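You operate a simulated robot arm through the tools that you are given. There is no shell and no other tool. Be economical: measure what you need, move in short steps, check, and stop when the job is done.

The job below is to be done with a simulated two-armed robot. You get a single attempt, and the scene is never put back.

JOB
Check the dipstick, then pump the oil grade on the tag up to the full mark.
Fine: dipstick back in its tube, yellow valve shut again.

The check looks at the end state, three seconds after you hand in, the way a careful person would. Anything else that was tipped, shoved, dropped, spilled or broken makes it a failure.

ROBOT AND FRAMES
Two 7-joint arms with two-finger parallel grippers on one trunk, on a base that drives. Base frame: it is fixed to the floor where the robot stands at the start and does not move with it; the origin is under the middle of the robot, x ahead of it, y to its left, z up. Lengths are in m, angles in rad, forces in N, time in s.
The left shoulder is at the start at [0.047, 0.182, 1.192], the right one opposite. With the tool pointing down near the work surface each hand reaches from about 0.24 to 0.72 m from the robot's upright axis, wherever it stands, measured 20 degrees to its own side. Places, roughly: dipstick tube [0.5, 0, 0.9]; grey knob [0.7, -0.3, 1]; grey valve lever [0.3, -0.4, 0.6]; oil tag [0.7, -0.3, 1.2]; sight glass [0.4, -0.3, 0.6]; teal valve lever [0.3, -0.2, 0.7]; yellow pump lever [0.4, -0.2, 1]; yellow valve lever [0.3, -0.1, 0.7]. Payload 3.91 kg a hand.
Tool frame (each hand has its own): the origin (TCP) lies between the finger pads and is the grasp point; the fingertips stand 0.03 m ahead of it; z points along the fingers, y is the line along which they close. The gripper opens to 0.11 m. The fingers are 0.02 m wide and 0.01 m thick; the gripper's body (0.048 by 0.112 m) begins 0.055 m behind the TCP.
Orientation is that of the tool frame in the base frame, as a unit quaternion [x, y, z, w]. With the fingers straight down and closing along the base's y, the tool's x points along the base's -x, its y along +y and its z along -z.

CONTROLS
- The arms move only by the tool send_rows. It takes "left_series", "right_series" or both (then of equal length, played together; a hand with none holds still); each is a list of rows, each a list of 7 numbers: the shift along the tool's x, y, z in m, then the turn, a rotation vector about the tool's x, y, z in rad, then the opening, from 0 (shut) to 1 (fully open). In form: [[dx, dy, dz, wx, wy, wz, fingers], ...]. A call has 1 to 10 rows; each row is the pose to reach, as a shift and turn from the pose commanded when the call began, along the tool's axes at that moment. A row lasts 0.2 s, in which the tool goes at most 0.05 m and 0.15 rad; a call with a longer step from one row to the next is refused whole, and so is a gripper value outside its range. A pose out of reach is approached as far as the arm can. The call stops where the force on the tool passes 60 N (or 10 N more than at its start, if that is more) or the arm is blocked; 0.2 s more then pass. Each finger travels about 0.072 m/s and halts on what it meets, pressing with about 38 N; the grip force reading is that of the motor and also rises with nothing between the fingers. The clock runs only during rows and for 0.2 s after the last one: add rows that repeat a pose to give the fingers time. It gives the time, the measured TCP pose, the force on the tool (base axes), the opening and the grip force at its end, in the units of the frame above (readings bear some noise), with the torque about the TCP (base axes, N m) and any sound that the robot's microphone picked up, and new pictures: "pictures" is both (left out), scene, wrist or none (wrist: the cameras of the hands that moved).
- Cameras (640 x 400 px; columns grow to the right, rows downward): "scene" is now at [0.1708, -0.0342, 1.3962]; the picture's right is [-0.34, -0.94, 0.00], its down [-0.55, 0.20, -0.81] and it looks along [0.76, -0.28, -0.58] (base axes); focal length 214 px, centre (320, 200). "left" rides on the left gripper at [0.072, -0.017, -0.103] in its tool frame; the picture's right is [0.23, 0.97, 0.00], its down [-0.76, 0.18, -0.62] and it looks along [-0.61, 0.14, 0.78] (tool axes); focal length 222 px, centre (320, 200). "right" rides on the right gripper at [0.072, 0.017, -0.103] in its tool frame; the picture's right is [-0.23, 0.97, 0.00], its down [-0.76, -0.18, -0.62] and it looks along [-0.61, -0.14, 0.78] (tool axes); focal length 222 px, centre (320, 200). There is no depth. A picture from a camera that has moved, and an enlarged one, comes with that camera's place and axes in the base frame and with its lens. The place of the scene camera against the robot may be out by one fixed shift of up to 0.018 m in any direction.
- move_column(by): slides the trunk up (or, below 0, down) by that many m; the arms and the scene camera ride with it, the base frame stays. It gives what a move gives, with no picture.
- steer(legs): drives the robot by 1 to 6 legs, each [ahead, left, turn to the left] in m, m and rad, along the robot's own axes; the way and the turn of a leg run together, so that a leg with both is an arc; at most 1.5 m and 3.142 rad a leg. The arms and the cameras ride along, it lands a little off, and it stops where it bumps. It gives what a move gives, and a new picture of the scene camera.
- aim_head(pan, tilt): turns the head with the scene camera to pan (to the left, within 1.396 rad either way) and tilt (down, from -0.506 to 1.204), counted from straight ahead of the robot. It gives what a move gives, and a new picture of the scene camera.
- close_up(camera, box): a new picture of the part [left, top, right, bottom] of that camera's present view, enlarged. The clock stands still meanwhile.
- close_job(): hands the job in; it is judged then, once.

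Go step by step. Nothing tells you exact positions but the pictures and the camera data: compare them with the known pose of the tool, close in by small moves and look again before you grip or let go. The budget is 120 turns and 260 pictures, counting those below and the enlarged ones. Unless the task says otherwise, let go and move clear before handing in.

The tools are called after "Call:" by a JSON object that holds its "method" and its "body". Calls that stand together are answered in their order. send_rows: Moves the arms, as the interface text tells. Its arguments: {"type":"object","properties":{"left_series":{"type":"array"},"right_series":{"type":"array"},"pictures":{"type":"string","enum":["both","scene","wrist","none"]}},"required":[]} The other tools are called the same way: move_column (by) slides the trunk up or down; steer (legs) drives the base; aim_head (pan, tilt) turns the head that bears the scene camera; close_up (camera, box) takes an enlarged picture of a part of a camera's view; close_job () hands the job in.

At the start:

```text
t: 0.0
left_eef_pos: [0.298, 0.0379, 1.2829]
left_tcp_rot: [-0.001, 1.0, 0.002, -0.003]
left_force: [0.0, -0.1, 0.9]
left_torque: [-0.03, -0.01, -0.08]
left_opening: 0.1099
left_gripper_force: 0.1
right_eef_pos: [0.2529, -0.1588, 1.297]
right_tcp_rot: [0.0, 1.0, 0.001, 0.0]
right_force: [1.4, 0.4, 0.4]
right_torque: [-0.01, -0.01, -0.01]
right_opening: 0.11
right_gripper_force: 0.1
trunk travel left (down, up): [-0.45, 0.064]
robot x, y, heading: [-0.0014, -0.0053, -0.003]
head pan, tilt: [-0.34, 1.201]
```

scene: 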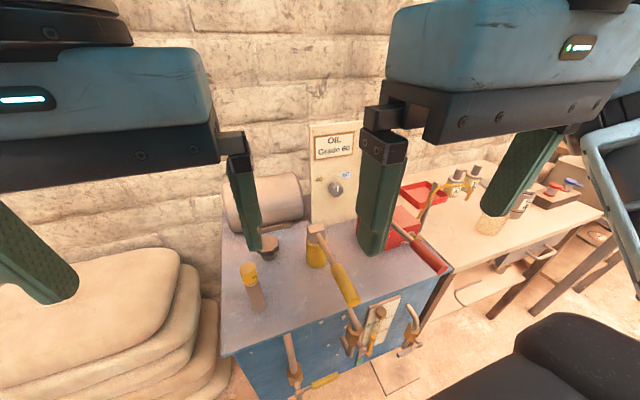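
right: 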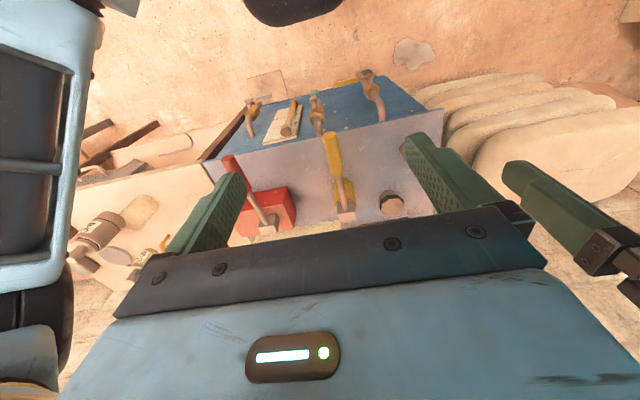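
left: 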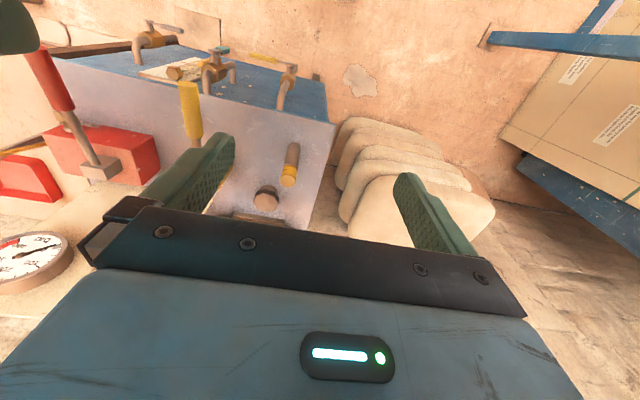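

I see a blue tank with a pump lever, three valves on the front and an oil tag behind. I'll zoom in on the tag and on the tank front first.

Call:
{"method": "close_up", "body": {"camera": "scene", "box": [290, 110, 410, 220]}}

Call:
{"method": "close_up", "body": {"camera": "scene", "box": [210, 210, 460, 400]}}

```text
3.64 times, centred on (350, 165) of scene
camera zoom: at [0.1708, -0.0342, 1.3962], right [-0.34, -0.94, 0.0], down [-0.55, 0.2, -0.81], along [0.76, -0.28, -0.58], focal length 780 px, centre (211, 327)
```

zoom: 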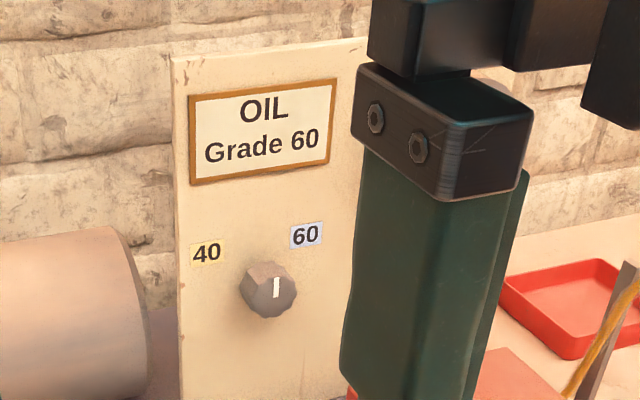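

```text
2.11 times, centred on (335, 305) of scene
camera zoom: at [0.1708, -0.0342, 1.3962], right [-0.34, -0.94, 0.0], down [-0.55, 0.2, -0.81], along [0.76, -0.28, -0.58], focal length 452 px, centre (288, -21)
```

zoom: 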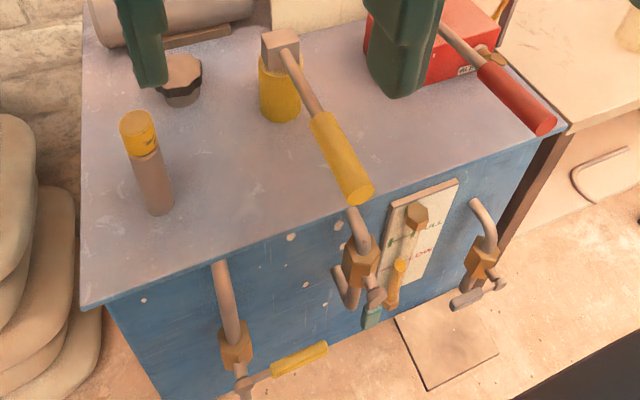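

The tag says Grade 60 and the selector knob currently points between 40 and 60. I'll back up a little to see the tank front and sight glass.

Call:
{"method": "aim_head", "body": {"pan": -0.5, "tilt": 1.15}}

Call:
{"method": "aim_head", "body": {"pan": -1.39, "tilt": 0.8}}

Call:
{"method": "aim_head", "body": {"pan": 1.39, "tilt": 0.8}}

```text
t: 0.7
left_eef_pos: [0.3002, 0.0387, 1.2794]
left_tcp_rot: [-0.004, 1.0, 0.005, -0.008]
left_force: [-0.8, -0.2, 0.4]
left_torque: [-0.01, -0.03, -0.02]
left_opening: 0.1099
left_gripper_force: 0.0
right_eef_pos: [0.2523, -0.1583, 1.298]
right_tcp_rot: [0.0, 1.0, 0.0, 0.0]
right_force: [-0.2, 1.0, 0.3]
right_torque: [0.05, -0.02, 0.03]
right_opening: 0.1102
right_gripper_force: 0.0
trunk travel left (down, up): [-0.45, 0.064]
robot x, y, heading: [-0.0012, -0.0014, -0.007]
head pan, tilt: [-0.499, 1.15]
camera scene: at [0.17, -0.0334, 1.3932], right [-0.34, -0.94, 0.0], down [-0.57, 0.21, -0.79], along [0.75, -0.27, -0.61], focal length 214 px, centre (320, 200)
```

scene: 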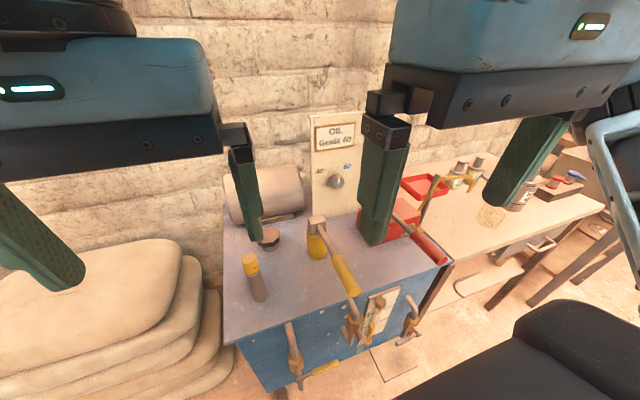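

```text
t: 1.9
left_eef_pos: [0.3001, 0.0394, 1.2795]
left_tcp_rot: [-0.004, 1.0, 0.005, -0.007]
left_force: [-0.2, 0.6, 0.7]
left_torque: [0.03, 0.01, -0.01]
left_opening: 0.1101
left_gripper_force: 0.0
right_eef_pos: [0.2541, -0.1588, 1.2981]
right_tcp_rot: [0.0, 1.0, 0.0, 0.0]
right_force: [-0.2, -1.0, 0.3]
right_torque: [-0.01, -0.02, -0.01]
right_opening: 0.1101
right_gripper_force: 0.1
trunk travel left (down, up): [-0.45, 0.064]
robot x, y, heading: [0.0032, -0.0015, 0.001]
head pan, tilt: [-1.389, 0.799]
camera scene: at [0.1698, -0.0336, 1.3933], right [-0.34, -0.94, 0.0], down [-0.57, 0.21, -0.79], along [0.75, -0.27, -0.61], focal length 214 px, centre (320, 200)
```

scene: 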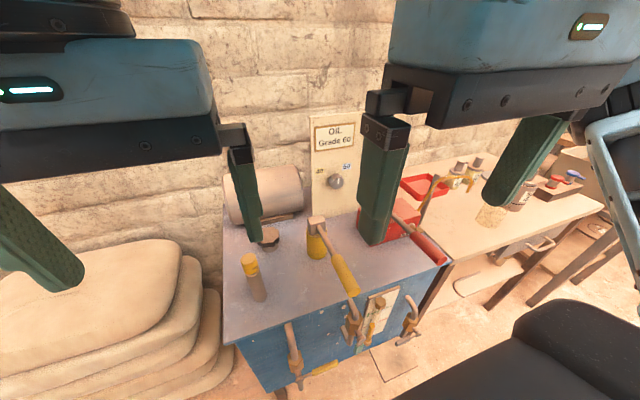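

```text
t: 4.3
left_eef_pos: [0.2983, 0.04, 1.2837]
left_tcp_rot: [-0.003, 1.0, 0.001, -0.004]
left_force: [-0.5, -1.0, 0.1]
left_torque: [-0.03, 0.02, 0.02]
left_opening: 0.1102
left_gripper_force: 0.1
right_eef_pos: [0.2539, -0.1586, 1.2972]
right_tcp_rot: [0.001, 1.0, -0.001, -0.003]
right_force: [0.2, -0.2, 0.0]
right_torque: [0.0, 0.02, -0.04]
right_opening: 0.11
right_gripper_force: 0.1
trunk travel left (down, up): [-0.45, 0.064]
robot x, y, heading: [-0.0033, 0.0013, 0.002]
head pan, tilt: [1.389, 0.799]
camera scene: at [0.1721, -0.0262, 1.3934], right [-0.25, -0.97, 0.0], down [-0.59, 0.15, -0.79], along [0.77, -0.2, -0.61], focal length 214 px, centre (320, 200)
```

scene: 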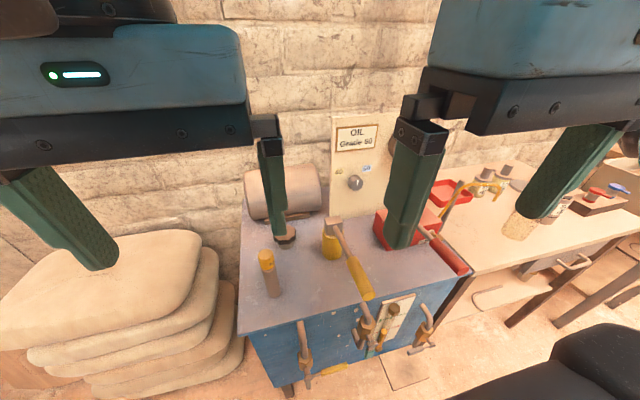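

The head hardly turned despite its reading, so I'll test it once more.

Call:
{"method": "aim_head", "body": {"pan": 0.6, "tilt": 0.6}}

```text
t: 5.5
left_eef_pos: [0.2968, 0.0383, 1.2837]
left_tcp_rot: [-0.001, 1.0, 0.002, -0.003]
left_force: [0.1, -0.3, 0.0]
left_torque: [0.0, -0.01, 0.01]
left_opening: 0.1099
left_gripper_force: 0.0
right_eef_pos: [0.2536, -0.1589, 1.2974]
right_tcp_rot: [0.001, 1.0, 0.0, 0.001]
right_force: [52.7, 4.9, -7.5]
right_torque: [-0.64, 5.32, -1.31]
right_opening: 0.1098
right_gripper_force: 0.0
trunk travel left (down, up): [-0.45, 0.064]
robot x, y, heading: [-0.0019, -0.0002, -0.0]
head pan, tilt: [0.6, 0.6]
camera scene: at [0.1751, -0.0219, 1.3986], right [-0.2, -0.98, 0.0], down [-0.55, 0.11, -0.83], along [0.81, -0.16, -0.56], focal length 214 px, centre (320, 200)
```

scene: 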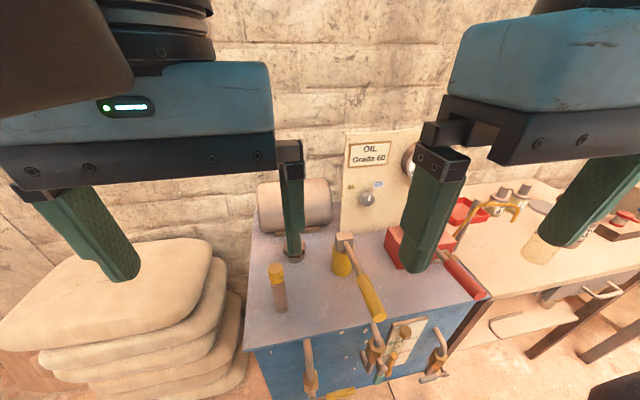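

The right hand reads 52 N, so the head is pressing on the arms. I'll put the head back and move the hands outward and down.

Call:
{"method": "aim_head", "body": {"pan": -0.2, "tilt": 1.0}}

Call:
{"method": "send_rows", "body": {"left_series": [[0, 0.03, 0.03, 0, 0, 0, 1], [0, 0.06, 0.06, 0, 0, 0, 1], [0, 0.09, 0.09, 0, 0, 0, 1], [0, 0.12, 0.12, 0, 0, 0, 1], [0, 0.15, 0.15, 0, 0, 0, 1], [0, 0.18, 0.15, 0, 0, 0, 1]], "right_series": [[0, -0.03, 0.03, 0, 0, 0, 1], [0, -0.06, 0.06, 0, 0, 0, 1], [0, -0.09, 0.09, 0, 0, 0, 1], [0, -0.12, 0.12, 0, 0, 0, 1], [0, -0.15, 0.15, 0, 0, 0, 1], [0, -0.18, 0.15, 0, 0, 0, 1]], "pictures": "scene"}}

Call:
{"method": "aim_head", "body": {"pan": -0.2, "tilt": 0.9}}

```text
t: 6.6
left_eef_pos: [0.2973, 0.04, 1.2836]
left_tcp_rot: [-0.001, 1.0, 0.001, -0.003]
left_force: [-0.4, -0.6, 0.2]
left_torque: [0.0, 0.01, 0.01]
left_opening: 0.11
left_gripper_force: 0.2
right_eef_pos: [0.2522, -0.1571, 1.2964]
right_tcp_rot: [-0.001, 1.0, -0.001, -0.001]
right_force: [10.3, -10.8, -23.2]
right_torque: [0.93, -1.14, 0.96]
right_opening: 0.1101
right_gripper_force: 0.1
trunk travel left (down, up): [-0.45, 0.064]
robot x, y, heading: [0.0018, 0.0009, 0.006]
head pan, tilt: [-0.201, 1.0]
camera scene: at [0.1737, -0.0237, 1.3954], right [-0.22, -0.98, 0.0], down [-0.58, 0.13, -0.81], along [0.79, -0.18, -0.59], focal length 214 px, centre (320, 200)
```

scene: 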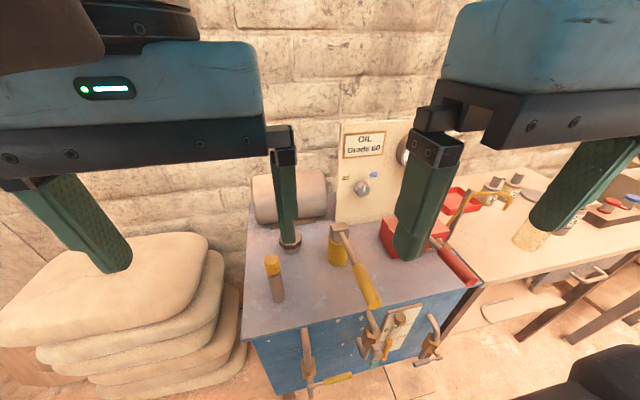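

```text
t: 8.0
left_eef_pos: [0.2955, 0.2194, 1.1349]
left_tcp_rot: [-0.001, 1.0, 0.001, -0.002]
left_force: [0.0, 0.3, 0.4]
left_torque: [-0.03, 0.01, -0.05]
left_opening: 0.1102
left_gripper_force: 0.0
right_eef_pos: [0.2504, -0.3381, 1.1478]
right_tcp_rot: [0.0, 1.0, -0.002, 0.002]
right_force: [-0.7, -0.8, -0.7]
right_torque: [-0.02, 0.01, -0.01]
right_opening: 0.1101
right_gripper_force: 0.1
trunk travel left (down, up): [-0.45, 0.064]
robot x, y, heading: [0.0023, 0.0016, -0.002]
head pan, tilt: [-0.201, 1.0]
camera scene: at [0.1551, -0.0179, 1.3664], right [-0.2, -0.98, 0.0], down [-0.82, 0.17, -0.54], along [0.53, -0.11, -0.84], focal length 214 px, centre (320, 200)
```

scene: 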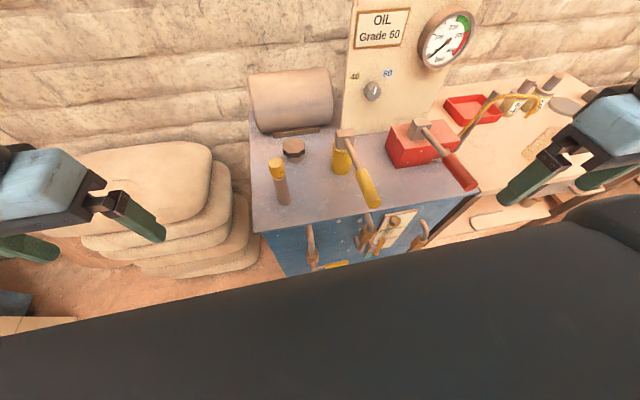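

```text
t: 8.7
left_eef_pos: [0.2967, 0.2193, 1.1338]
left_tcp_rot: [-0.002, 1.0, 0.001, -0.003]
left_force: [-0.2, -0.1, 0.3]
left_torque: [0.0, 0.01, -0.02]
left_opening: 0.1101
left_gripper_force: 0.0
right_eef_pos: [0.2521, -0.3384, 1.1476]
right_tcp_rot: [0.0, 1.0, 0.0, 0.0]
right_force: [-0.6, 0.2, 0.4]
right_torque: [0.01, 0.01, 0.01]
right_opening: 0.11
right_gripper_force: 0.1
trunk travel left (down, up): [-0.45, 0.064]
robot x, y, heading: [-0.0014, -0.0002, 0.002]
head pan, tilt: [-0.201, 0.901]
camera scene: at [0.1625, -0.0195, 1.3733], right [-0.2, -0.98, 0.0], down [-0.77, 0.16, -0.62], along [0.61, -0.12, -0.78], focal length 214 px, centre (320, 200)
```

scene: 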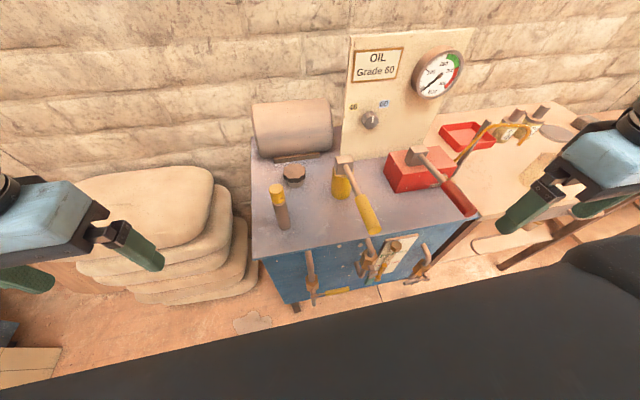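

The head is free now, and I can see a gauge on the panel. I'll back up to see the tank front.

Call:
{"method": "steer", "body": {"legs": [[-0.4, 0, 0]]}}

Call:
{"method": "aim_head", "body": {"pan": -0.25, "tilt": 0.7}}

Call:
{"method": "close_up", "body": {"camera": "scene", "box": [220, 200, 420, 330]}}

```text
t: 11.2
left_eef_pos: [-0.1044, 0.2189, 1.1345]
left_tcp_rot: [-0.001, 1.0, 0.002, -0.002]
left_force: [-0.3, 0.3, 0.6]
left_torque: [0.03, 0.0, 0.02]
left_opening: 0.11
left_gripper_force: 0.1
right_eef_pos: [-0.1491, -0.3383, 1.1481]
right_tcp_rot: [0.001, 1.0, 0.0, 0.0]
right_force: [-0.1, 0.7, 0.7]
right_torque: [-0.02, -0.03, 0.03]
right_opening: 0.1099
right_gripper_force: 0.0
trunk travel left (down, up): [-0.45, 0.064]
robot x, y, heading: [-0.4016, 0.0017, -0.004]
head pan, tilt: [-0.201, 0.901]
camera scene: at [-0.2389, -0.0194, 1.3734], right [-0.2, -0.98, 0.0], down [-0.77, 0.16, -0.62], along [0.61, -0.12, -0.78], focal length 214 px, centre (320, 200)
```

scene: 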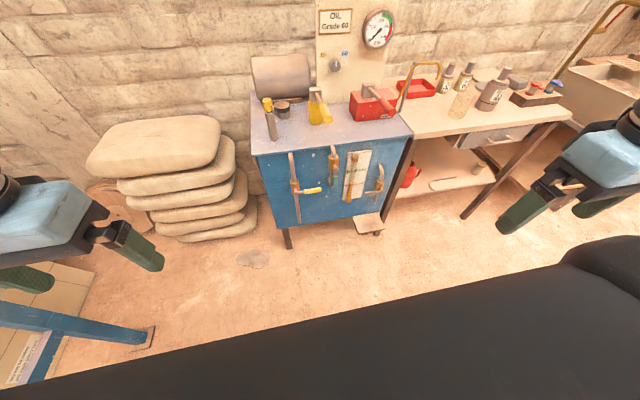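

```text
t: 11.9
left_eef_pos: [-0.1041, 0.2199, 1.1345]
left_tcp_rot: [-0.001, 1.0, 0.002, -0.002]
left_force: [0.4, 0.0, 0.1]
left_torque: [0.02, 0.0, -0.01]
left_opening: 0.1099
left_gripper_force: 0.1
right_eef_pos: [-0.1489, -0.339, 1.1474]
right_tcp_rot: [0.0, 1.0, 0.0, 0.0]
right_force: [0.3, 0.2, 0.2]
right_torque: [-0.01, 0.02, 0.02]
right_opening: 0.1101
right_gripper_force: 0.1
trunk travel left (down, up): [-0.45, 0.064]
robot x, y, heading: [-0.3987, 0.0012, -0.003]
head pan, tilt: [-0.25, 0.7]
camera scene: at [-0.2304, -0.0253, 1.3895], right [-0.25, -0.97, 0.0], down [-0.62, 0.16, -0.76], along [0.74, -0.19, -0.64], focal length 214 px, centre (320, 200)
```

scene: 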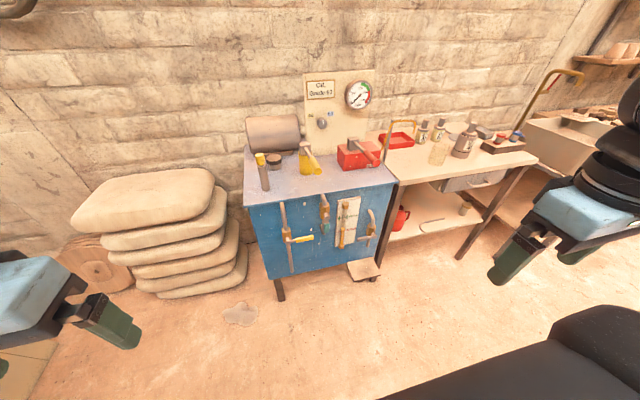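

```text
3.08 times, centred on (320, 265) of scene
camera zoom: at [-0.2304, -0.0253, 1.3895], right [-0.25, -0.97, 0.0], down [-0.62, 0.16, -0.76], along [0.74, -0.19, -0.64], focal length 660 px, centre (320, 0)
```

zoom: 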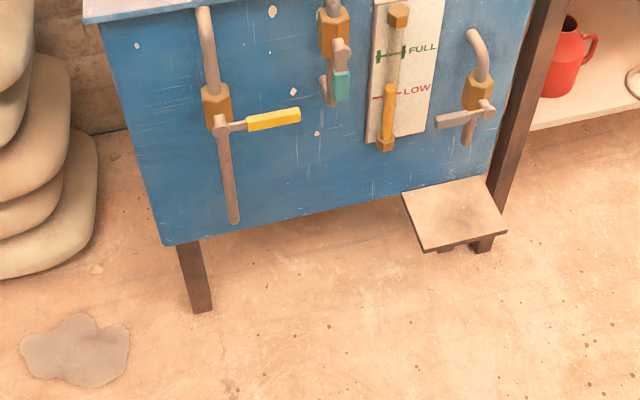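

The sight glass shows the level at LOW. The yellow lever lies crosswise (shut), the teal lever hangs down, and the grey lever is crosswise. I'll zoom in on the valves, gauge and pumps.

Call:
{"method": "close_up", "body": {"camera": "scene", "box": [300, 185, 380, 245]}}

Call:
{"method": "close_up", "body": {"camera": "scene", "box": [260, 190, 340, 250]}}

Call:
{"method": "close_up", "body": {"camera": "scene", "box": [290, 65, 390, 185]}}

Call:
{"method": "close_up", "body": {"camera": "scene", "box": [240, 110, 400, 200]}}

Call:
{"method": "close_up", "body": {"camera": "scene", "box": [380, 60, 600, 220]}}

```text
6.67 times, centred on (340, 215) of scene
camera zoom: at [-0.2304, -0.0253, 1.3895], right [-0.25, -0.97, 0.0], down [-0.62, 0.16, -0.76], along [0.74, -0.19, -0.64], focal length 1430 px, centre (187, 100)
```

zoom: 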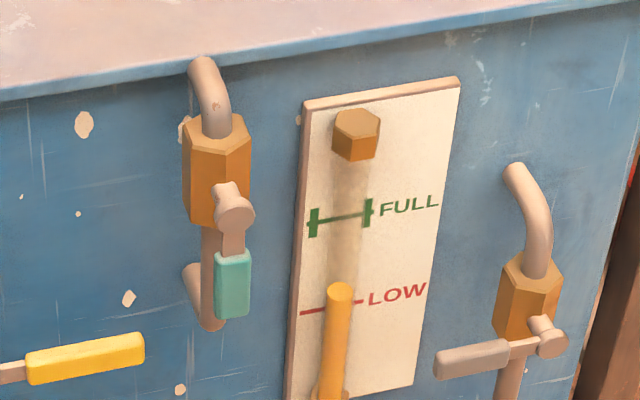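

```text
6.67 times, centred on (300, 220) of scene
camera zoom: at [-0.2304, -0.0253, 1.3895], right [-0.25, -0.97, 0.0], down [-0.62, 0.16, -0.76], along [0.74, -0.19, -0.64], focal length 1430 px, centre (453, 67)
```

zoom: 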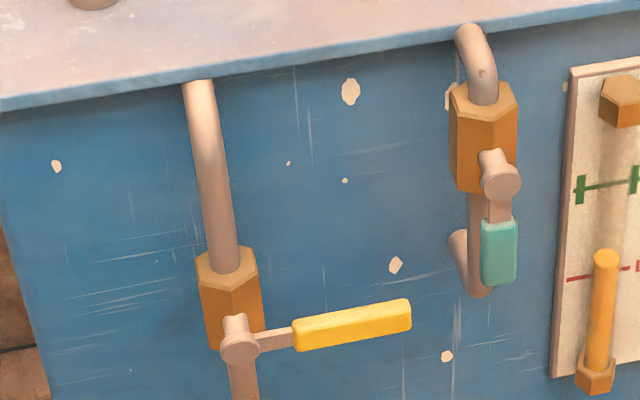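

```text
3.33 times, centred on (340, 125) of scene
camera zoom: at [-0.2304, -0.0253, 1.3895], right [-0.25, -0.97, 0.0], down [-0.62, 0.16, -0.76], along [0.74, -0.19, -0.64], focal length 715 px, centre (253, 450)
```

zoom: 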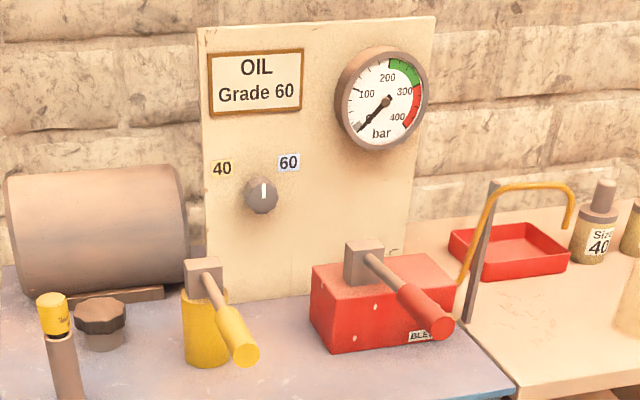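

```text
4.00 times, centred on (320, 155) of scene
camera zoom: at [-0.2304, -0.0253, 1.3895], right [-0.25, -0.97, 0.0], down [-0.62, 0.16, -0.76], along [0.74, -0.19, -0.64], focal length 858 px, centre (320, 380)
```

zoom: 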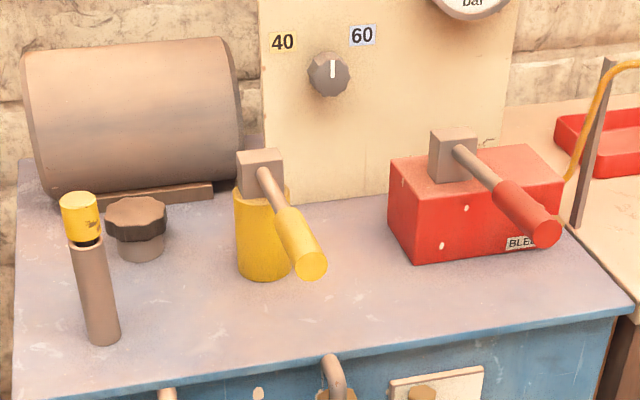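

```text
2.50 times, centred on (490, 140) of scene
camera zoom: at [-0.2304, -0.0253, 1.3895], right [-0.25, -0.97, 0.0], down [-0.62, 0.16, -0.76], along [0.74, -0.19, -0.64], focal length 536 px, centre (-105, 350)
```

zoom: 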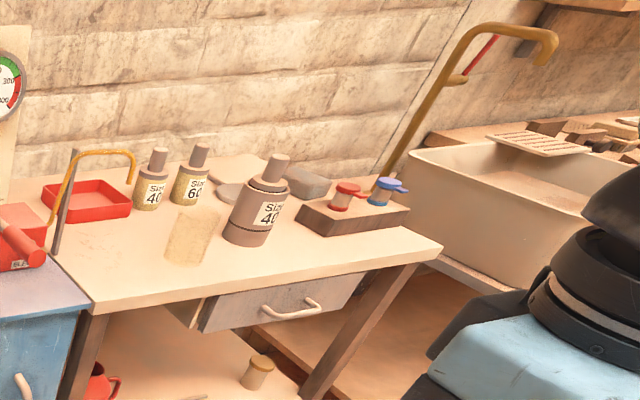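

Geometry so far: knob at about (0.785, -0.31, 0.972), dipstick cap (0.523, 0.018, 0.987), pump handle end (0.375, -0.177, 0.976), yellow valve hub about (0.32, -0.04, 0.72). Selecting Grade 60 comes first, so I'll pitch the right hand forward in free space.

Call:
{"method": "send_rows", "body": {"right_series": [[-0.03, 0, 0, 0, -0.15, 0, 1], [-0.06, 0, 0, 0, -0.3, 0, 1], [-0.09, 0, 0, 0, -0.45, 0, 1], [-0.12, 0, 0, 0, -0.6, 0, 1], [-0.15, 0, 0, 0, -0.75, 0, 1], [-0.18, 0, 0, 0, -0.9, 0, 1], [-0.2, 0, 0, 0, -1.047, 0, 1], [-0.22, 0, 0, 0, -1.047, 0, 1]], "pictures": "both"}}

```text
t: 13.7
left_eef_pos: [-0.1034, 0.2202, 1.1344]
left_tcp_rot: [-0.001, 1.0, 0.002, -0.004]
left_force: [0.1, -0.5, 0.1]
left_torque: [0.02, 0.03, -0.05]
left_opening: 0.11
left_gripper_force: 0.1
right_eef_pos: [0.0723, -0.3388, 1.1469]
right_tcp_rot: [0.001, 0.866, -0.002, 0.501]
right_force: [-0.3, 0.4, 0.5]
right_torque: [0.02, 0.0, 0.03]
right_opening: 0.1097
right_gripper_force: 0.0
trunk travel left (down, up): [-0.45, 0.064]
robot x, y, heading: [-0.4034, -0.0009, -0.001]
head pan, tilt: [-0.25, 0.7]
camera scene: at [-0.2292, -0.0252, 1.3894], right [-0.25, -0.97, 0.0], down [-0.62, 0.16, -0.76], along [0.74, -0.19, -0.64], focal length 214 px, centre (320, 200)
camera right: at [-0.0534, -0.32, 1.1359], right [0.11, 0.97, 0.2], down [-0.16, -0.18, 0.97], along [0.98, -0.14, 0.14], focal length 222 px, centre (320, 200)
```

scene: 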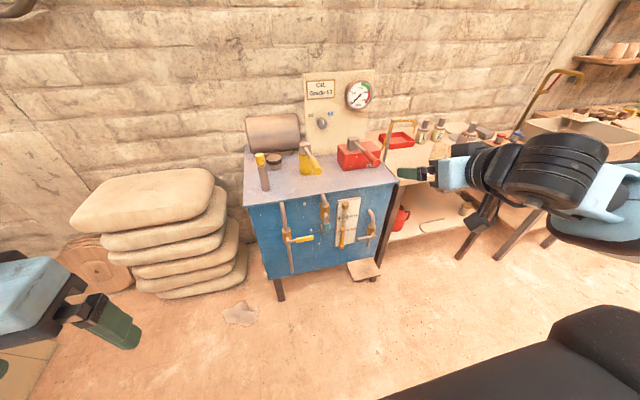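
right: 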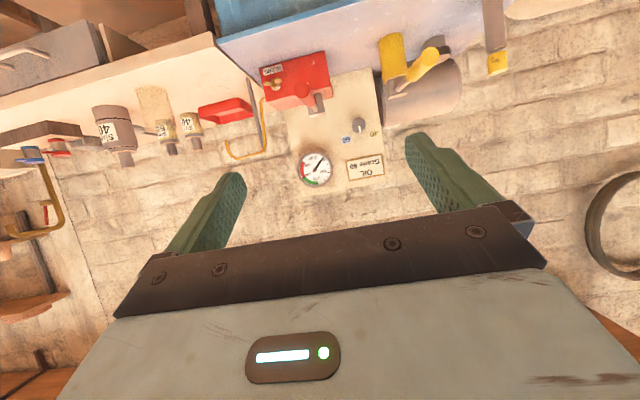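

Correcting my zoom arithmetic puts the knob at about (0.69, -0.26, 1.035), the pump handle end at (0.36, -0.168, 1.007) and the dipstick cap at (0.486, 0.013, 1.026). I'll drive back in and view the knob from the wrist.

Call:
{"method": "steer", "body": {"legs": [[0.38, 0, 0]]}}

Call:
{"method": "close_up", "body": {"camera": "right", "box": [240, 0, 480, 200]}}

```text
t: 16.1
left_eef_pos: [0.2749, 0.2209, 1.1351]
left_tcp_rot: [-0.002, 1.0, 0.001, -0.002]
left_force: [-0.8, -0.1, -1.0]
left_torque: [0.01, -0.01, -0.02]
left_opening: 0.11
left_gripper_force: 0.2
right_eef_pos: [0.4517, -0.336, 1.1469]
right_tcp_rot: [-0.001, 0.866, 0.0, 0.5]
right_force: [0.6, 0.6, 0.4]
right_torque: [0.0, 0.0, 0.01]
right_opening: 0.1102
right_gripper_force: 0.1
trunk travel left (down, up): [-0.45, 0.064]
robot x, y, heading: [-0.023, 0.001, 0.003]
head pan, tilt: [-0.25, 0.7]
camera scene: at [0.1489, -0.0243, 1.3895], right [-0.24, -0.97, 0.0], down [-0.62, 0.16, -0.76], along [0.74, -0.19, -0.64], focal length 214 px, centre (320, 200)
```

scene: 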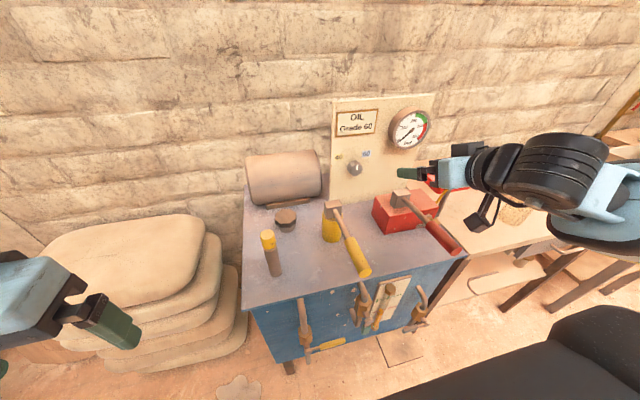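

```text
2.00 times, centred on (360, 100) of right
camera zoom: at [0.3259, -0.3182, 1.1364], right [0.11, 0.97, 0.2], down [-0.16, -0.18, 0.97], along [0.98, -0.14, 0.14], focal length 444 px, centre (240, 400)
```

zoom: 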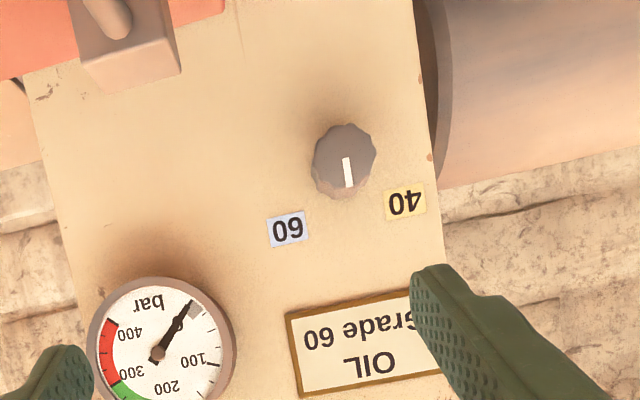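

The knob is at about (0.665, -0.261, 1.033), a round one about 4.5 cm wide, and needs a turn of about 48° clockwise. I'll line the right hand up in front of it.

Call:
{"method": "send_rows", "body": {"right_series": [[0, 0.04, 0, 0, -0.1, 0, 1], [0, 0.075, 0, 0, -0.2, 0, 1], [0.008, 0.075, 0.03, 0, -0.262, 0, 1], [0.018, 0.075, 0.07, 0, -0.262, 0, 1], [0.029, 0.075, 0.11, 0, -0.262, 0, 1], [0.0387, 0.075, 0.147, 0, -0.262, 0, 1]], "pictures": "both"}}

```text
t: 17.5
left_eef_pos: [0.2731, 0.2206, 1.1355]
left_tcp_rot: [-0.003, 1.0, 0.003, -0.002]
left_force: [0.5, 0.1, -0.1]
left_torque: [0.03, 0.01, -0.03]
left_opening: 0.1098
left_gripper_force: 0.1
right_eef_pos: [0.4805, -0.2964, 1.1292]
right_tcp_rot: [-0.001, 0.793, 0.001, 0.609]
right_force: [0.6, -0.6, 0.5]
right_torque: [-0.01, 0.01, 0.02]
right_opening: 0.1101
right_gripper_force: 0.1
right hand out of reach, approached as far as the arm can: row 2, 3, 4, 5, 6
trunk travel left (down, up): [-0.45, 0.064]
robot x, y, heading: [-0.0238, 0.0011, -0.0]
head pan, tilt: [-0.25, 0.7]
camera scene: at [0.1486, -0.0249, 1.3896], right [-0.24, -0.97, 0.0], down [-0.62, 0.16, -0.76], along [0.74, -0.19, -0.64], focal length 214 px, centre (320, 200)
camera right: at [0.3618, -0.2798, 1.0859], right [0.06, 0.97, 0.22], down [-0.4, -0.18, 0.9], along [0.91, -0.14, 0.38], focal length 222 px, centre (320, 200)
```

scene: 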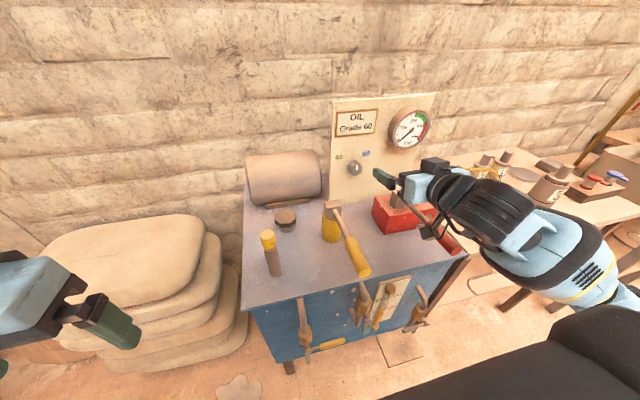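
right: 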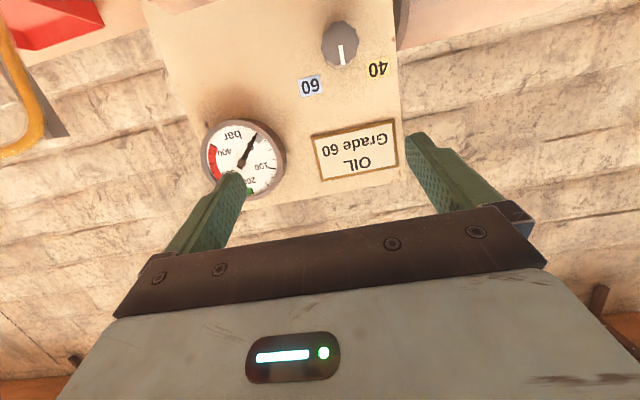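

The arm runs out of reach with the shoulder this high. I'll back off, lower the trunk and set the pose again before driving in.

Call:
{"method": "steer", "body": {"legs": [[-0.3, 0, 0]]}}

Call:
{"method": "move_column", "body": {"by": -0.2}}

Call:
{"method": "send_rows", "body": {"right_series": [[0, 0, 0, 0, 0, 0, 1], [-0.03, 0.02, -0.01, 0, 0, 0, 1], [-0.06, 0.03, -0.02, 0, 0, 0, 1], [-0.09, 0.04, 0, 0, 0, 0, 1]], "pictures": "none"}}

```text
t: 19.6
left_eef_pos: [-0.0236, 0.2205, 1.1347]
left_tcp_rot: [-0.003, 1.0, 0.001, -0.003]
left_force: [0.0, 0.5, 0.3]
left_torque: [-0.02, 0.0, 0.01]
left_opening: 0.1102
left_gripper_force: 0.1
right_eef_pos: [0.1821, -0.2964, 1.1289]
right_tcp_rot: [-0.002, 0.794, 0.002, 0.608]
right_force: [-0.3, 0.4, 0.2]
right_torque: [0.02, -0.02, 0.0]
right_opening: 0.1099
right_gripper_force: 0.1
trunk travel left (down, up): [-0.45, 0.064]
robot x, y, heading: [-0.3178, 0.0023, 0.003]
head pan, tilt: [-0.25, 0.7]
camera scene: at [-0.1497, -0.0252, 1.3896], right [-0.24, -0.97, 0.0], down [-0.62, 0.16, -0.77], along [0.74, -0.19, -0.64], focal length 214 px, centre (320, 200)
```

scene: 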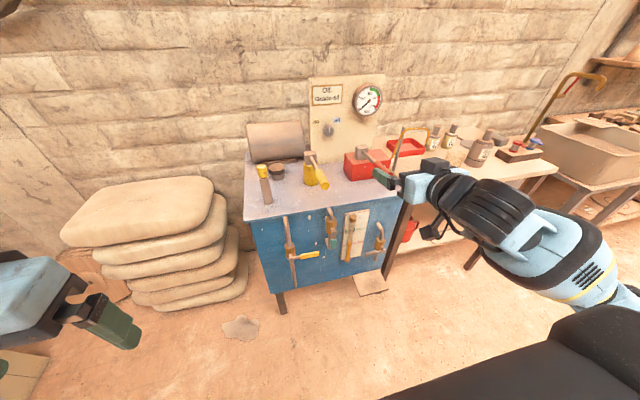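

```text
t: 21.7
left_eef_pos: [-0.0188, 0.2194, 0.9287]
left_tcp_rot: [-0.003, 1.0, 0.001, -0.022]
left_force: [-1.2, 0.2, -0.1]
left_torque: [0.01, -0.02, -0.02]
left_opening: 0.1099
left_gripper_force: 0.1
right_eef_pos: [0.1933, -0.298, 0.8667]
right_tcp_rot: [-0.001, 0.838, 0.002, 0.545]
right_force: [0.0, 0.4, -0.1]
right_torque: [-0.02, 0.01, 0.01]
right_opening: 0.1099
right_gripper_force: 0.0
trunk travel left (down, up): [-0.25, 0.264]
robot x, y, heading: [-0.3208, 0.0006, 0.004]
head pan, tilt: [-0.25, 0.7]
```

```text
t: 22.7
left_eef_pos: [-0.0194, 0.22, 0.9282]
left_tcp_rot: [-0.003, 1.0, 0.002, -0.022]
left_force: [0.1, 0.3, -0.2]
left_torque: [-0.02, 0.03, -0.01]
left_opening: 0.1101
left_gripper_force: 0.2
right_eef_pos: [0.2307, -0.2559, 0.9487]
right_tcp_rot: [-0.002, 0.839, 0.001, 0.544]
right_force: [-0.4, -1.1, 1.0]
right_torque: [-0.03, 0.0, 0.03]
right_opening: 0.11
right_gripper_force: 0.0
trunk travel left (down, up): [-0.25, 0.264]
robot x, y, heading: [-0.3213, -0.0015, 0.01]
head pan, tilt: [-0.25, 0.7]
```

The hand now sits at (0.231, -0.256, 0.949), pitched about 24°. I'll raise it to knob height and pitch it a little flatter.

Call:
{"method": "send_rows", "body": {"right_series": [[-0.025, 0, -0.012, 0, -0.05, 0, 1], [-0.05, 0, -0.023, 0, -0.1, 0, 1], [-0.08, -0.003, -0.036, 0, -0.15, 0, 1]], "pictures": "wrist"}}

```text
t: 23.5
left_eef_pos: [-0.0198, 0.2205, 0.9283]
left_tcp_rot: [-0.004, 1.0, 0.002, -0.021]
left_force: [0.3, 0.9, -0.6]
left_torque: [0.03, 0.02, 0.0]
left_opening: 0.1102
left_gripper_force: 0.1
right_eef_pos: [0.2283, -0.26, 1.0352]
right_tcp_rot: [-0.001, 0.796, 0.001, 0.605]
right_force: [-0.1, -0.1, -0.5]
right_torque: [0.01, 0.01, 0.04]
right_opening: 0.1099
right_gripper_force: 0.0
trunk travel left (down, up): [-0.25, 0.264]
robot x, y, heading: [-0.3209, -0.0004, 0.007]
head pan, tilt: [-0.25, 0.7]
camera right: at [0.1103, -0.2425, 0.9939], right [0.06, 0.97, 0.22], down [-0.4, -0.18, 0.9], along [0.92, -0.14, 0.38], focal length 222 px, centre (320, 200)
```

right: 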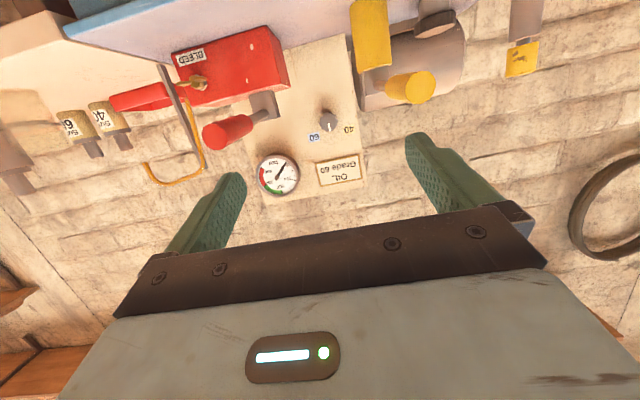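

Before driving in I'll check that the forearm clears the red lever.

Call:
{"method": "aim_head", "body": {"pan": -0.35, "tilt": 0.7}}

```text
t: 24.2
left_eef_pos: [-0.0188, 0.2203, 0.928]
left_tcp_rot: [-0.003, 1.0, 0.002, -0.022]
left_force: [0.8, 0.2, 1.2]
left_torque: [0.03, -0.05, -0.02]
left_opening: 0.1103
left_gripper_force: 0.1
right_eef_pos: [0.2294, -0.2601, 1.0351]
right_tcp_rot: [-0.001, 0.796, 0.001, 0.605]
right_force: [0.1, -0.9, 0.3]
right_torque: [0.01, -0.02, -0.02]
right_opening: 0.1101
right_gripper_force: 0.0
trunk travel left (down, up): [-0.25, 0.264]
robot x, y, heading: [-0.3171, 0.0028, 0.001]
head pan, tilt: [-0.351, 0.7]
camera scene: at [-0.0768, -0.0331, 1.1738], right [-0.34, -0.94, 0.0], down [-0.61, 0.22, -0.76], along [0.72, -0.26, -0.64], focal length 214 px, centre (320, 200)
```

scene: 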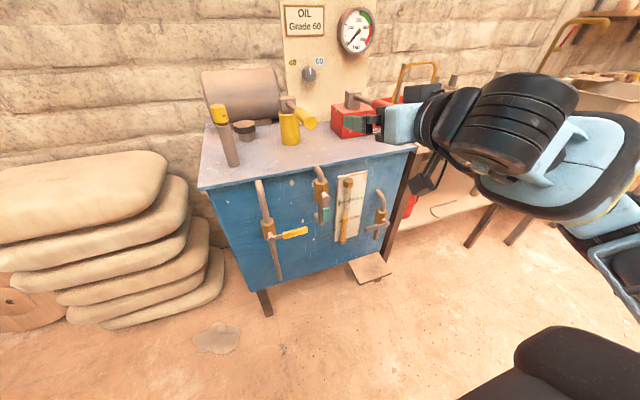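

With the trunk low the wrist would pass too near the red lever. I'll raise the trunk again and use a steeper, 45° approach.

Call:
{"method": "move_column", "body": {"by": 0.2}}

Call:
{"method": "send_rows", "body": {"right_series": [[0, 0, 0, 0, 0.13, 0, 1], [0, 0, 0, 0, 0.26, 0, 1], [0, 0, 0, 0, 0.39, 0, 1], [0, 0, 0, 0, 0.52, 0, 1]], "pictures": "none"}}

```text
t: 26.4
left_eef_pos: [-0.0193, 0.2214, 1.1279]
left_tcp_rot: [-0.002, 1.0, 0.001, -0.022]
left_force: [-0.6, -0.1, -1.0]
left_torque: [-0.03, -0.02, 0.0]
left_opening: 0.1104
left_gripper_force: 0.0
right_eef_pos: [0.2286, -0.2605, 1.235]
right_tcp_rot: [-0.003, 0.796, 0.002, 0.605]
right_force: [0.2, 0.1, 0.5]
right_torque: [0.0, -0.01, -0.01]
right_opening: 0.1098
right_gripper_force: 0.0
trunk travel left (down, up): [-0.45, 0.064]
robot x, y, heading: [-0.3187, 0.0026, 0.001]
head pan, tilt: [-0.351, 0.7]
```

```text
t: 27.4
left_eef_pos: [-0.0179, 0.2208, 1.1271]
left_tcp_rot: [-0.004, 1.0, 0.002, -0.023]
left_force: [-0.2, 0.0, -0.4]
left_torque: [0.0, -0.03, 0.03]
left_opening: 0.1101
left_gripper_force: 0.1
right_eef_pos: [0.2279, -0.2605, 1.2357]
right_tcp_rot: [-0.003, 0.925, 0.001, 0.379]
right_force: [-0.3, 0.0, 0.7]
right_torque: [0.0, -0.02, -0.01]
right_opening: 0.1099
right_gripper_force: 0.0
trunk travel left (down, up): [-0.45, 0.064]
robot x, y, heading: [-0.3213, -0.0025, 0.008]
head pan, tilt: [-0.351, 0.7]
```

Now I'll pre-roll the hand by -24° about the base x axis and drive in.

Call:
{"method": "send_rows", "body": {"right_series": [[0, 0, 0, 0.1, 0, -0.1, 1], [0, 0, 0, 0.2, 0, -0.2, 1], [0, 0, 0, 0.297, 0, -0.297, 1]], "pictures": "none"}}

Call:
{"method": "steer", "body": {"legs": [[0.34, 0, 0]]}}

Call:
{"method": "close_up", "body": {"camera": "right", "box": [0, 0, 640, 400]}}

```text
t: 28.2
left_eef_pos: [-0.0195, 0.2199, 1.1288]
left_tcp_rot: [-0.003, 1.0, 0.001, -0.021]
left_force: [0.3, -0.5, 0.5]
left_torque: [-0.02, 0.02, 0.0]
left_opening: 0.1098
left_gripper_force: 0.1
right_eef_pos: [0.2293, -0.2604, 1.2375]
right_tcp_rot: [-0.083, 0.904, -0.192, 0.373]
right_force: [0.0, 0.4, 0.1]
right_torque: [0.03, 0.03, 0.0]
right_opening: 0.1101
right_gripper_force: 0.0
trunk travel left (down, up): [-0.45, 0.064]
robot x, y, heading: [-0.3206, -0.0021, 0.001]
head pan, tilt: [-0.351, 0.7]
```

```text
t: 30.4
left_eef_pos: [0.3235, 0.2232, 1.1292]
left_tcp_rot: [-0.004, 1.0, 0.002, -0.023]
left_force: [-0.1, 0.2, 0.3]
left_torque: [0.01, -0.02, -0.01]
left_opening: 0.11
left_gripper_force: 0.1
right_eef_pos: [0.5722, -0.257, 1.2367]
right_tcp_rot: [-0.083, 0.904, -0.19, 0.373]
right_force: [0.4, -0.2, -0.3]
right_torque: [0.02, 0.0, 0.02]
right_opening: 0.1101
right_gripper_force: 0.1
trunk travel left (down, up): [-0.45, 0.064]
robot x, y, heading: [0.0233, -0.0029, 0.005]
head pan, tilt: [-0.351, 0.7]
camera scene: at [0.1907, -0.0313, 1.3896], right [-0.34, -0.94, 0.0], down [-0.61, 0.22, -0.77], along [0.72, -0.26, -0.64], focal length 214 px, centre (320, 200)
```

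scene: 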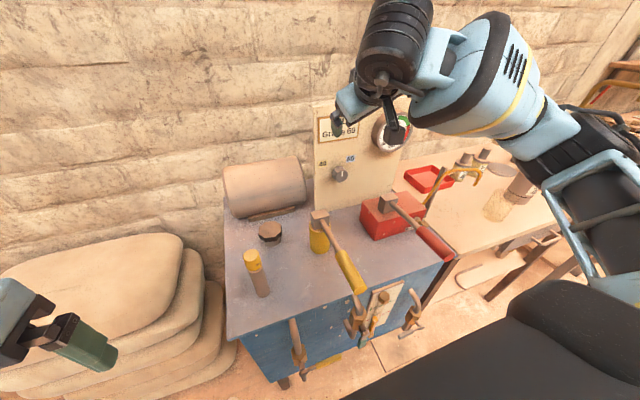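

```text
1.00 times, centred on (320, 200) of right (not enlarged: the box is as wide or as high as the picture)
camera zoom: at [0.448, -0.2322, 1.2499], right [0.15, 0.96, -0.25], down [0.1, 0.24, 0.97], along [0.98, -0.17, -0.06], focal length 222 px, centre (320, 200)
```

zoom: 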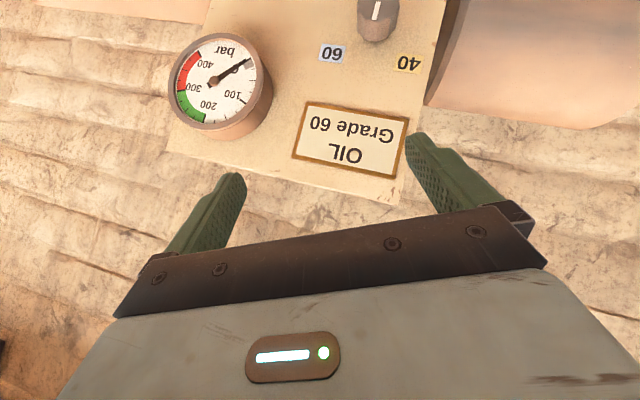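

The knob spans x from 0.662 to 0.694 at (y -0.259, z 1.033). I'll move to a point just short of it and look.

Call:
{"method": "send_rows", "body": {"right_series": [[0.017, 0.0155, 0.034, 0, 0, 0, 0.8], [0.034, 0.031, 0.068, 0, 0, 0, 0.8], [0.051, 0.0465, 0.102, 0, 0, 0, 0.8], [0.068, 0.062, 0.136, 0, 0, 0, 0.8]], "pictures": "both"}}

```text
t: 31.4
left_eef_pos: [0.323, 0.2228, 1.1286]
left_tcp_rot: [-0.004, 1.0, 0.001, -0.022]
left_force: [-1.1, -0.3, -0.1]
left_torque: [-0.02, -0.02, 0.0]
left_opening: 0.1099
left_gripper_force: 0.0
right_eef_pos: [0.6198, -0.2603, 1.0786]
right_tcp_rot: [-0.083, 0.904, -0.19, 0.374]
right_force: [0.6, 0.1, 0.7]
right_torque: [-0.05, -0.01, 0.0]
right_opening: 0.0881
right_gripper_force: 0.0
trunk travel left (down, up): [-0.45, 0.064]
robot x, y, heading: [0.0231, -0.0007, 0.007]
head pan, tilt: [-0.351, 0.7]
camera scene: at [0.1912, -0.0314, 1.3894], right [-0.34, -0.94, 0.0], down [-0.61, 0.22, -0.76], along [0.72, -0.26, -0.64], focal length 214 px, centre (320, 200)
camera right: at [0.4956, -0.2354, 1.0916], right [0.15, 0.96, -0.25], down [0.1, 0.24, 0.97], along [0.98, -0.17, -0.06], focal length 222 px, centre (320, 200)
```

scene: 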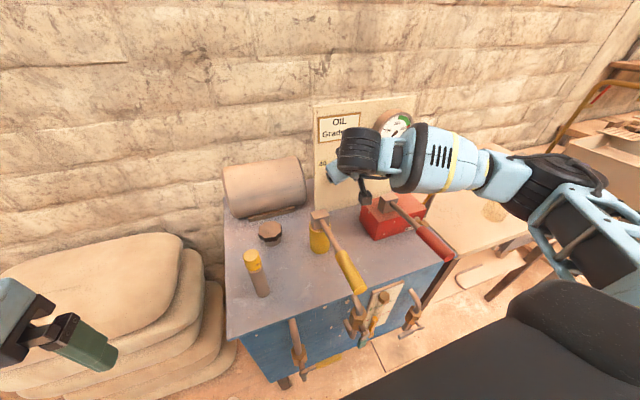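
right: 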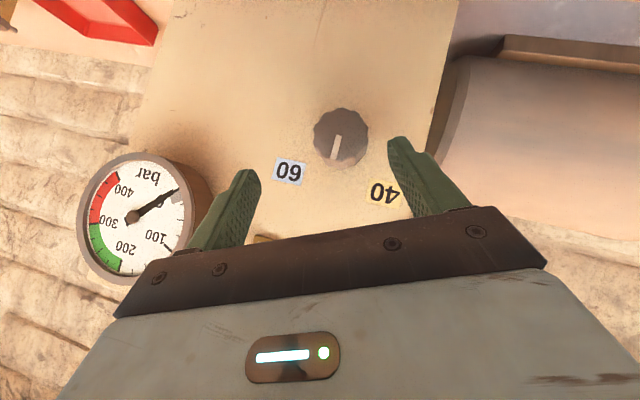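

The knob is confirmed at about (0.665, -0.261, 1.030). I'll slide onto it and close.

Call:
{"method": "send_rows", "body": {"right_series": [[-0.0024, 0.007, 0.0266, 0, 0, 0, 0.8], [-0.0048, 0.014, 0.0532, 0, 0, 0, 0.8], [-0.0048, 0.014, 0.0532, 0, 0, 0, 0.2], [-0.0048, 0.014, 0.0532, 0, 0, 0, 0.2], [-0.0048, 0.014, 0.0532, 0, 0, 0, 0.2]], "pictures": "wrist"}}

```text
t: 32.6
left_eef_pos: [0.3234, 0.2233, 1.1285]
left_tcp_rot: [-0.005, 1.0, 0.002, -0.023]
left_force: [-1.0, 0.3, 0.3]
left_torque: [0.0, 0.01, 0.02]
left_opening: 0.11
left_gripper_force: 0.1
right_eef_pos: [0.6606, -0.2581, 1.0406]
right_tcp_rot: [-0.084, 0.904, -0.189, 0.374]
right_force: [-2.0, 5.7, -4.3]
right_torque: [0.1, -0.77, -0.44]
right_opening: 0.0414
right_gripper_force: 45.4
trunk travel left (down, up): [-0.45, 0.064]
robot x, y, heading: [0.0275, -0.0005, 0.006]
head pan, tilt: [-0.351, 0.7]
camera right: at [0.5364, -0.2336, 1.0548], right [0.15, 0.96, -0.25], down [0.1, 0.24, 0.97], along [0.98, -0.17, -0.06], focal length 222 px, centre (320, 200)
```

right: 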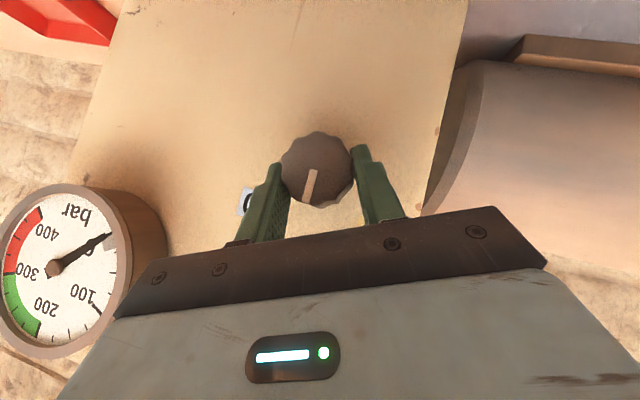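

The grip on the knob is good. I'll turn it about 48° clockwise.

Call:
{"method": "send_rows", "body": {"right_series": [[0.0004, -0.0014, 0.0004, -0.1, 0, 0.1, 0.2], [0.0009, -0.0027, 0.0009, -0.2, 0, 0.2, 0.2], [0.0013, -0.0041, 0.0013, -0.3, 0, 0.3, 0.2], [0.0017, -0.0055, 0.0017, -0.4, 0, 0.4, 0.2], [0.0022, -0.0068, 0.0022, -0.5, 0, 0.5, 0.2], [0.0026, -0.0082, 0.0026, -0.594, 0, 0.594, 0.2]], "pictures": "both"}}

```text
t: 34.0
left_eef_pos: [0.3226, 0.2227, 1.1275]
left_tcp_rot: [-0.005, 1.0, 0.001, -0.022]
left_force: [0.1, 0.3, -0.8]
left_torque: [-0.03, 0.0, 0.02]
left_opening: 0.1099
left_gripper_force: 0.0
right_eef_pos: [0.6613, -0.2677, 1.0405]
right_tcp_rot: [0.077, 0.905, 0.195, 0.371]
right_force: [0.4, 8.2, -6.2]
right_torque: [0.05, -0.79, -0.67]
right_opening: 0.0415
right_gripper_force: 44.6
trunk travel left (down, up): [-0.45, 0.064]
robot x, y, heading: [0.0241, 0.0003, 0.005]
head pan, tilt: [-0.351, 0.7]
camera scene: at [0.191, -0.0304, 1.3895], right [-0.34, -0.94, 0.0], down [-0.61, 0.22, -0.76], along [0.72, -0.26, -0.64], focal length 214 px, centre (320, 200)
camera right: at [0.5368, -0.261, 1.0688], right [0.16, 0.82, 0.54], down [0.11, -0.56, 0.82], along [0.98, -0.07, -0.18], focal length 222 px, centre (320, 200)
```

scene: 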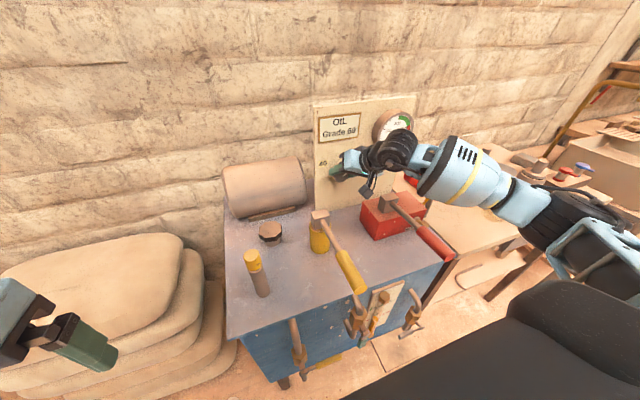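
right: 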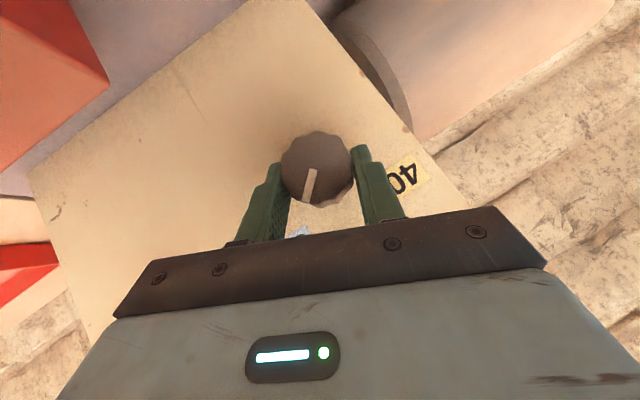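

The knob turned with the hand and its pointer now lines up with 60. I'll release, back out and check.

Call:
{"method": "send_rows", "body": {"right_series": [[0, 0, 0, 0, 0, 0, 0.7], [0, 0, 0, 0, 0, 0, 0.8], [0, 0, 0, 0, 0, 0, 0.8], [0, 0, -0.03, 0, 0, 0, 0.8], [0, 0, -0.07, 0, 0, 0, 0.8], [0, 0, -0.11, 0, 0, 0, 0.8]], "pictures": "wrist"}}

```text
t: 35.4
left_eef_pos: [0.3221, 0.2223, 1.1289]
left_tcp_rot: [-0.005, 1.0, 0.001, -0.021]
left_force: [-1.1, 0.1, -0.6]
left_torque: [-0.03, -0.03, 0.01]
left_opening: 0.11
left_gripper_force: 0.1
right_eef_pos: [0.5804, -0.3015, 1.1135]
right_tcp_rot: [0.075, 0.904, 0.195, 0.372]
right_force: [-0.2, 0.0, 0.5]
right_torque: [-0.02, 0.0, -0.02]
right_opening: 0.0879
right_gripper_force: 0.1
trunk travel left (down, up): [-0.45, 0.064]
robot x, y, heading: [0.0156, 0.0016, 0.006]
head pan, tilt: [-0.351, 0.7]
camera right: at [0.4581, -0.2949, 1.1419], right [0.16, 0.82, 0.54], down [0.11, -0.56, 0.82], along [0.98, -0.07, -0.18], focal length 222 px, centre (320, 200)
```

right: 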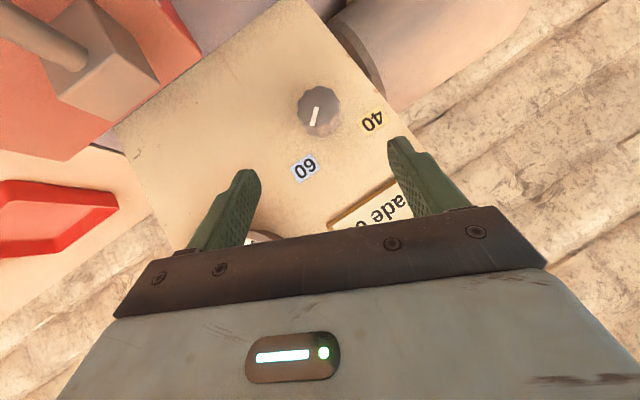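

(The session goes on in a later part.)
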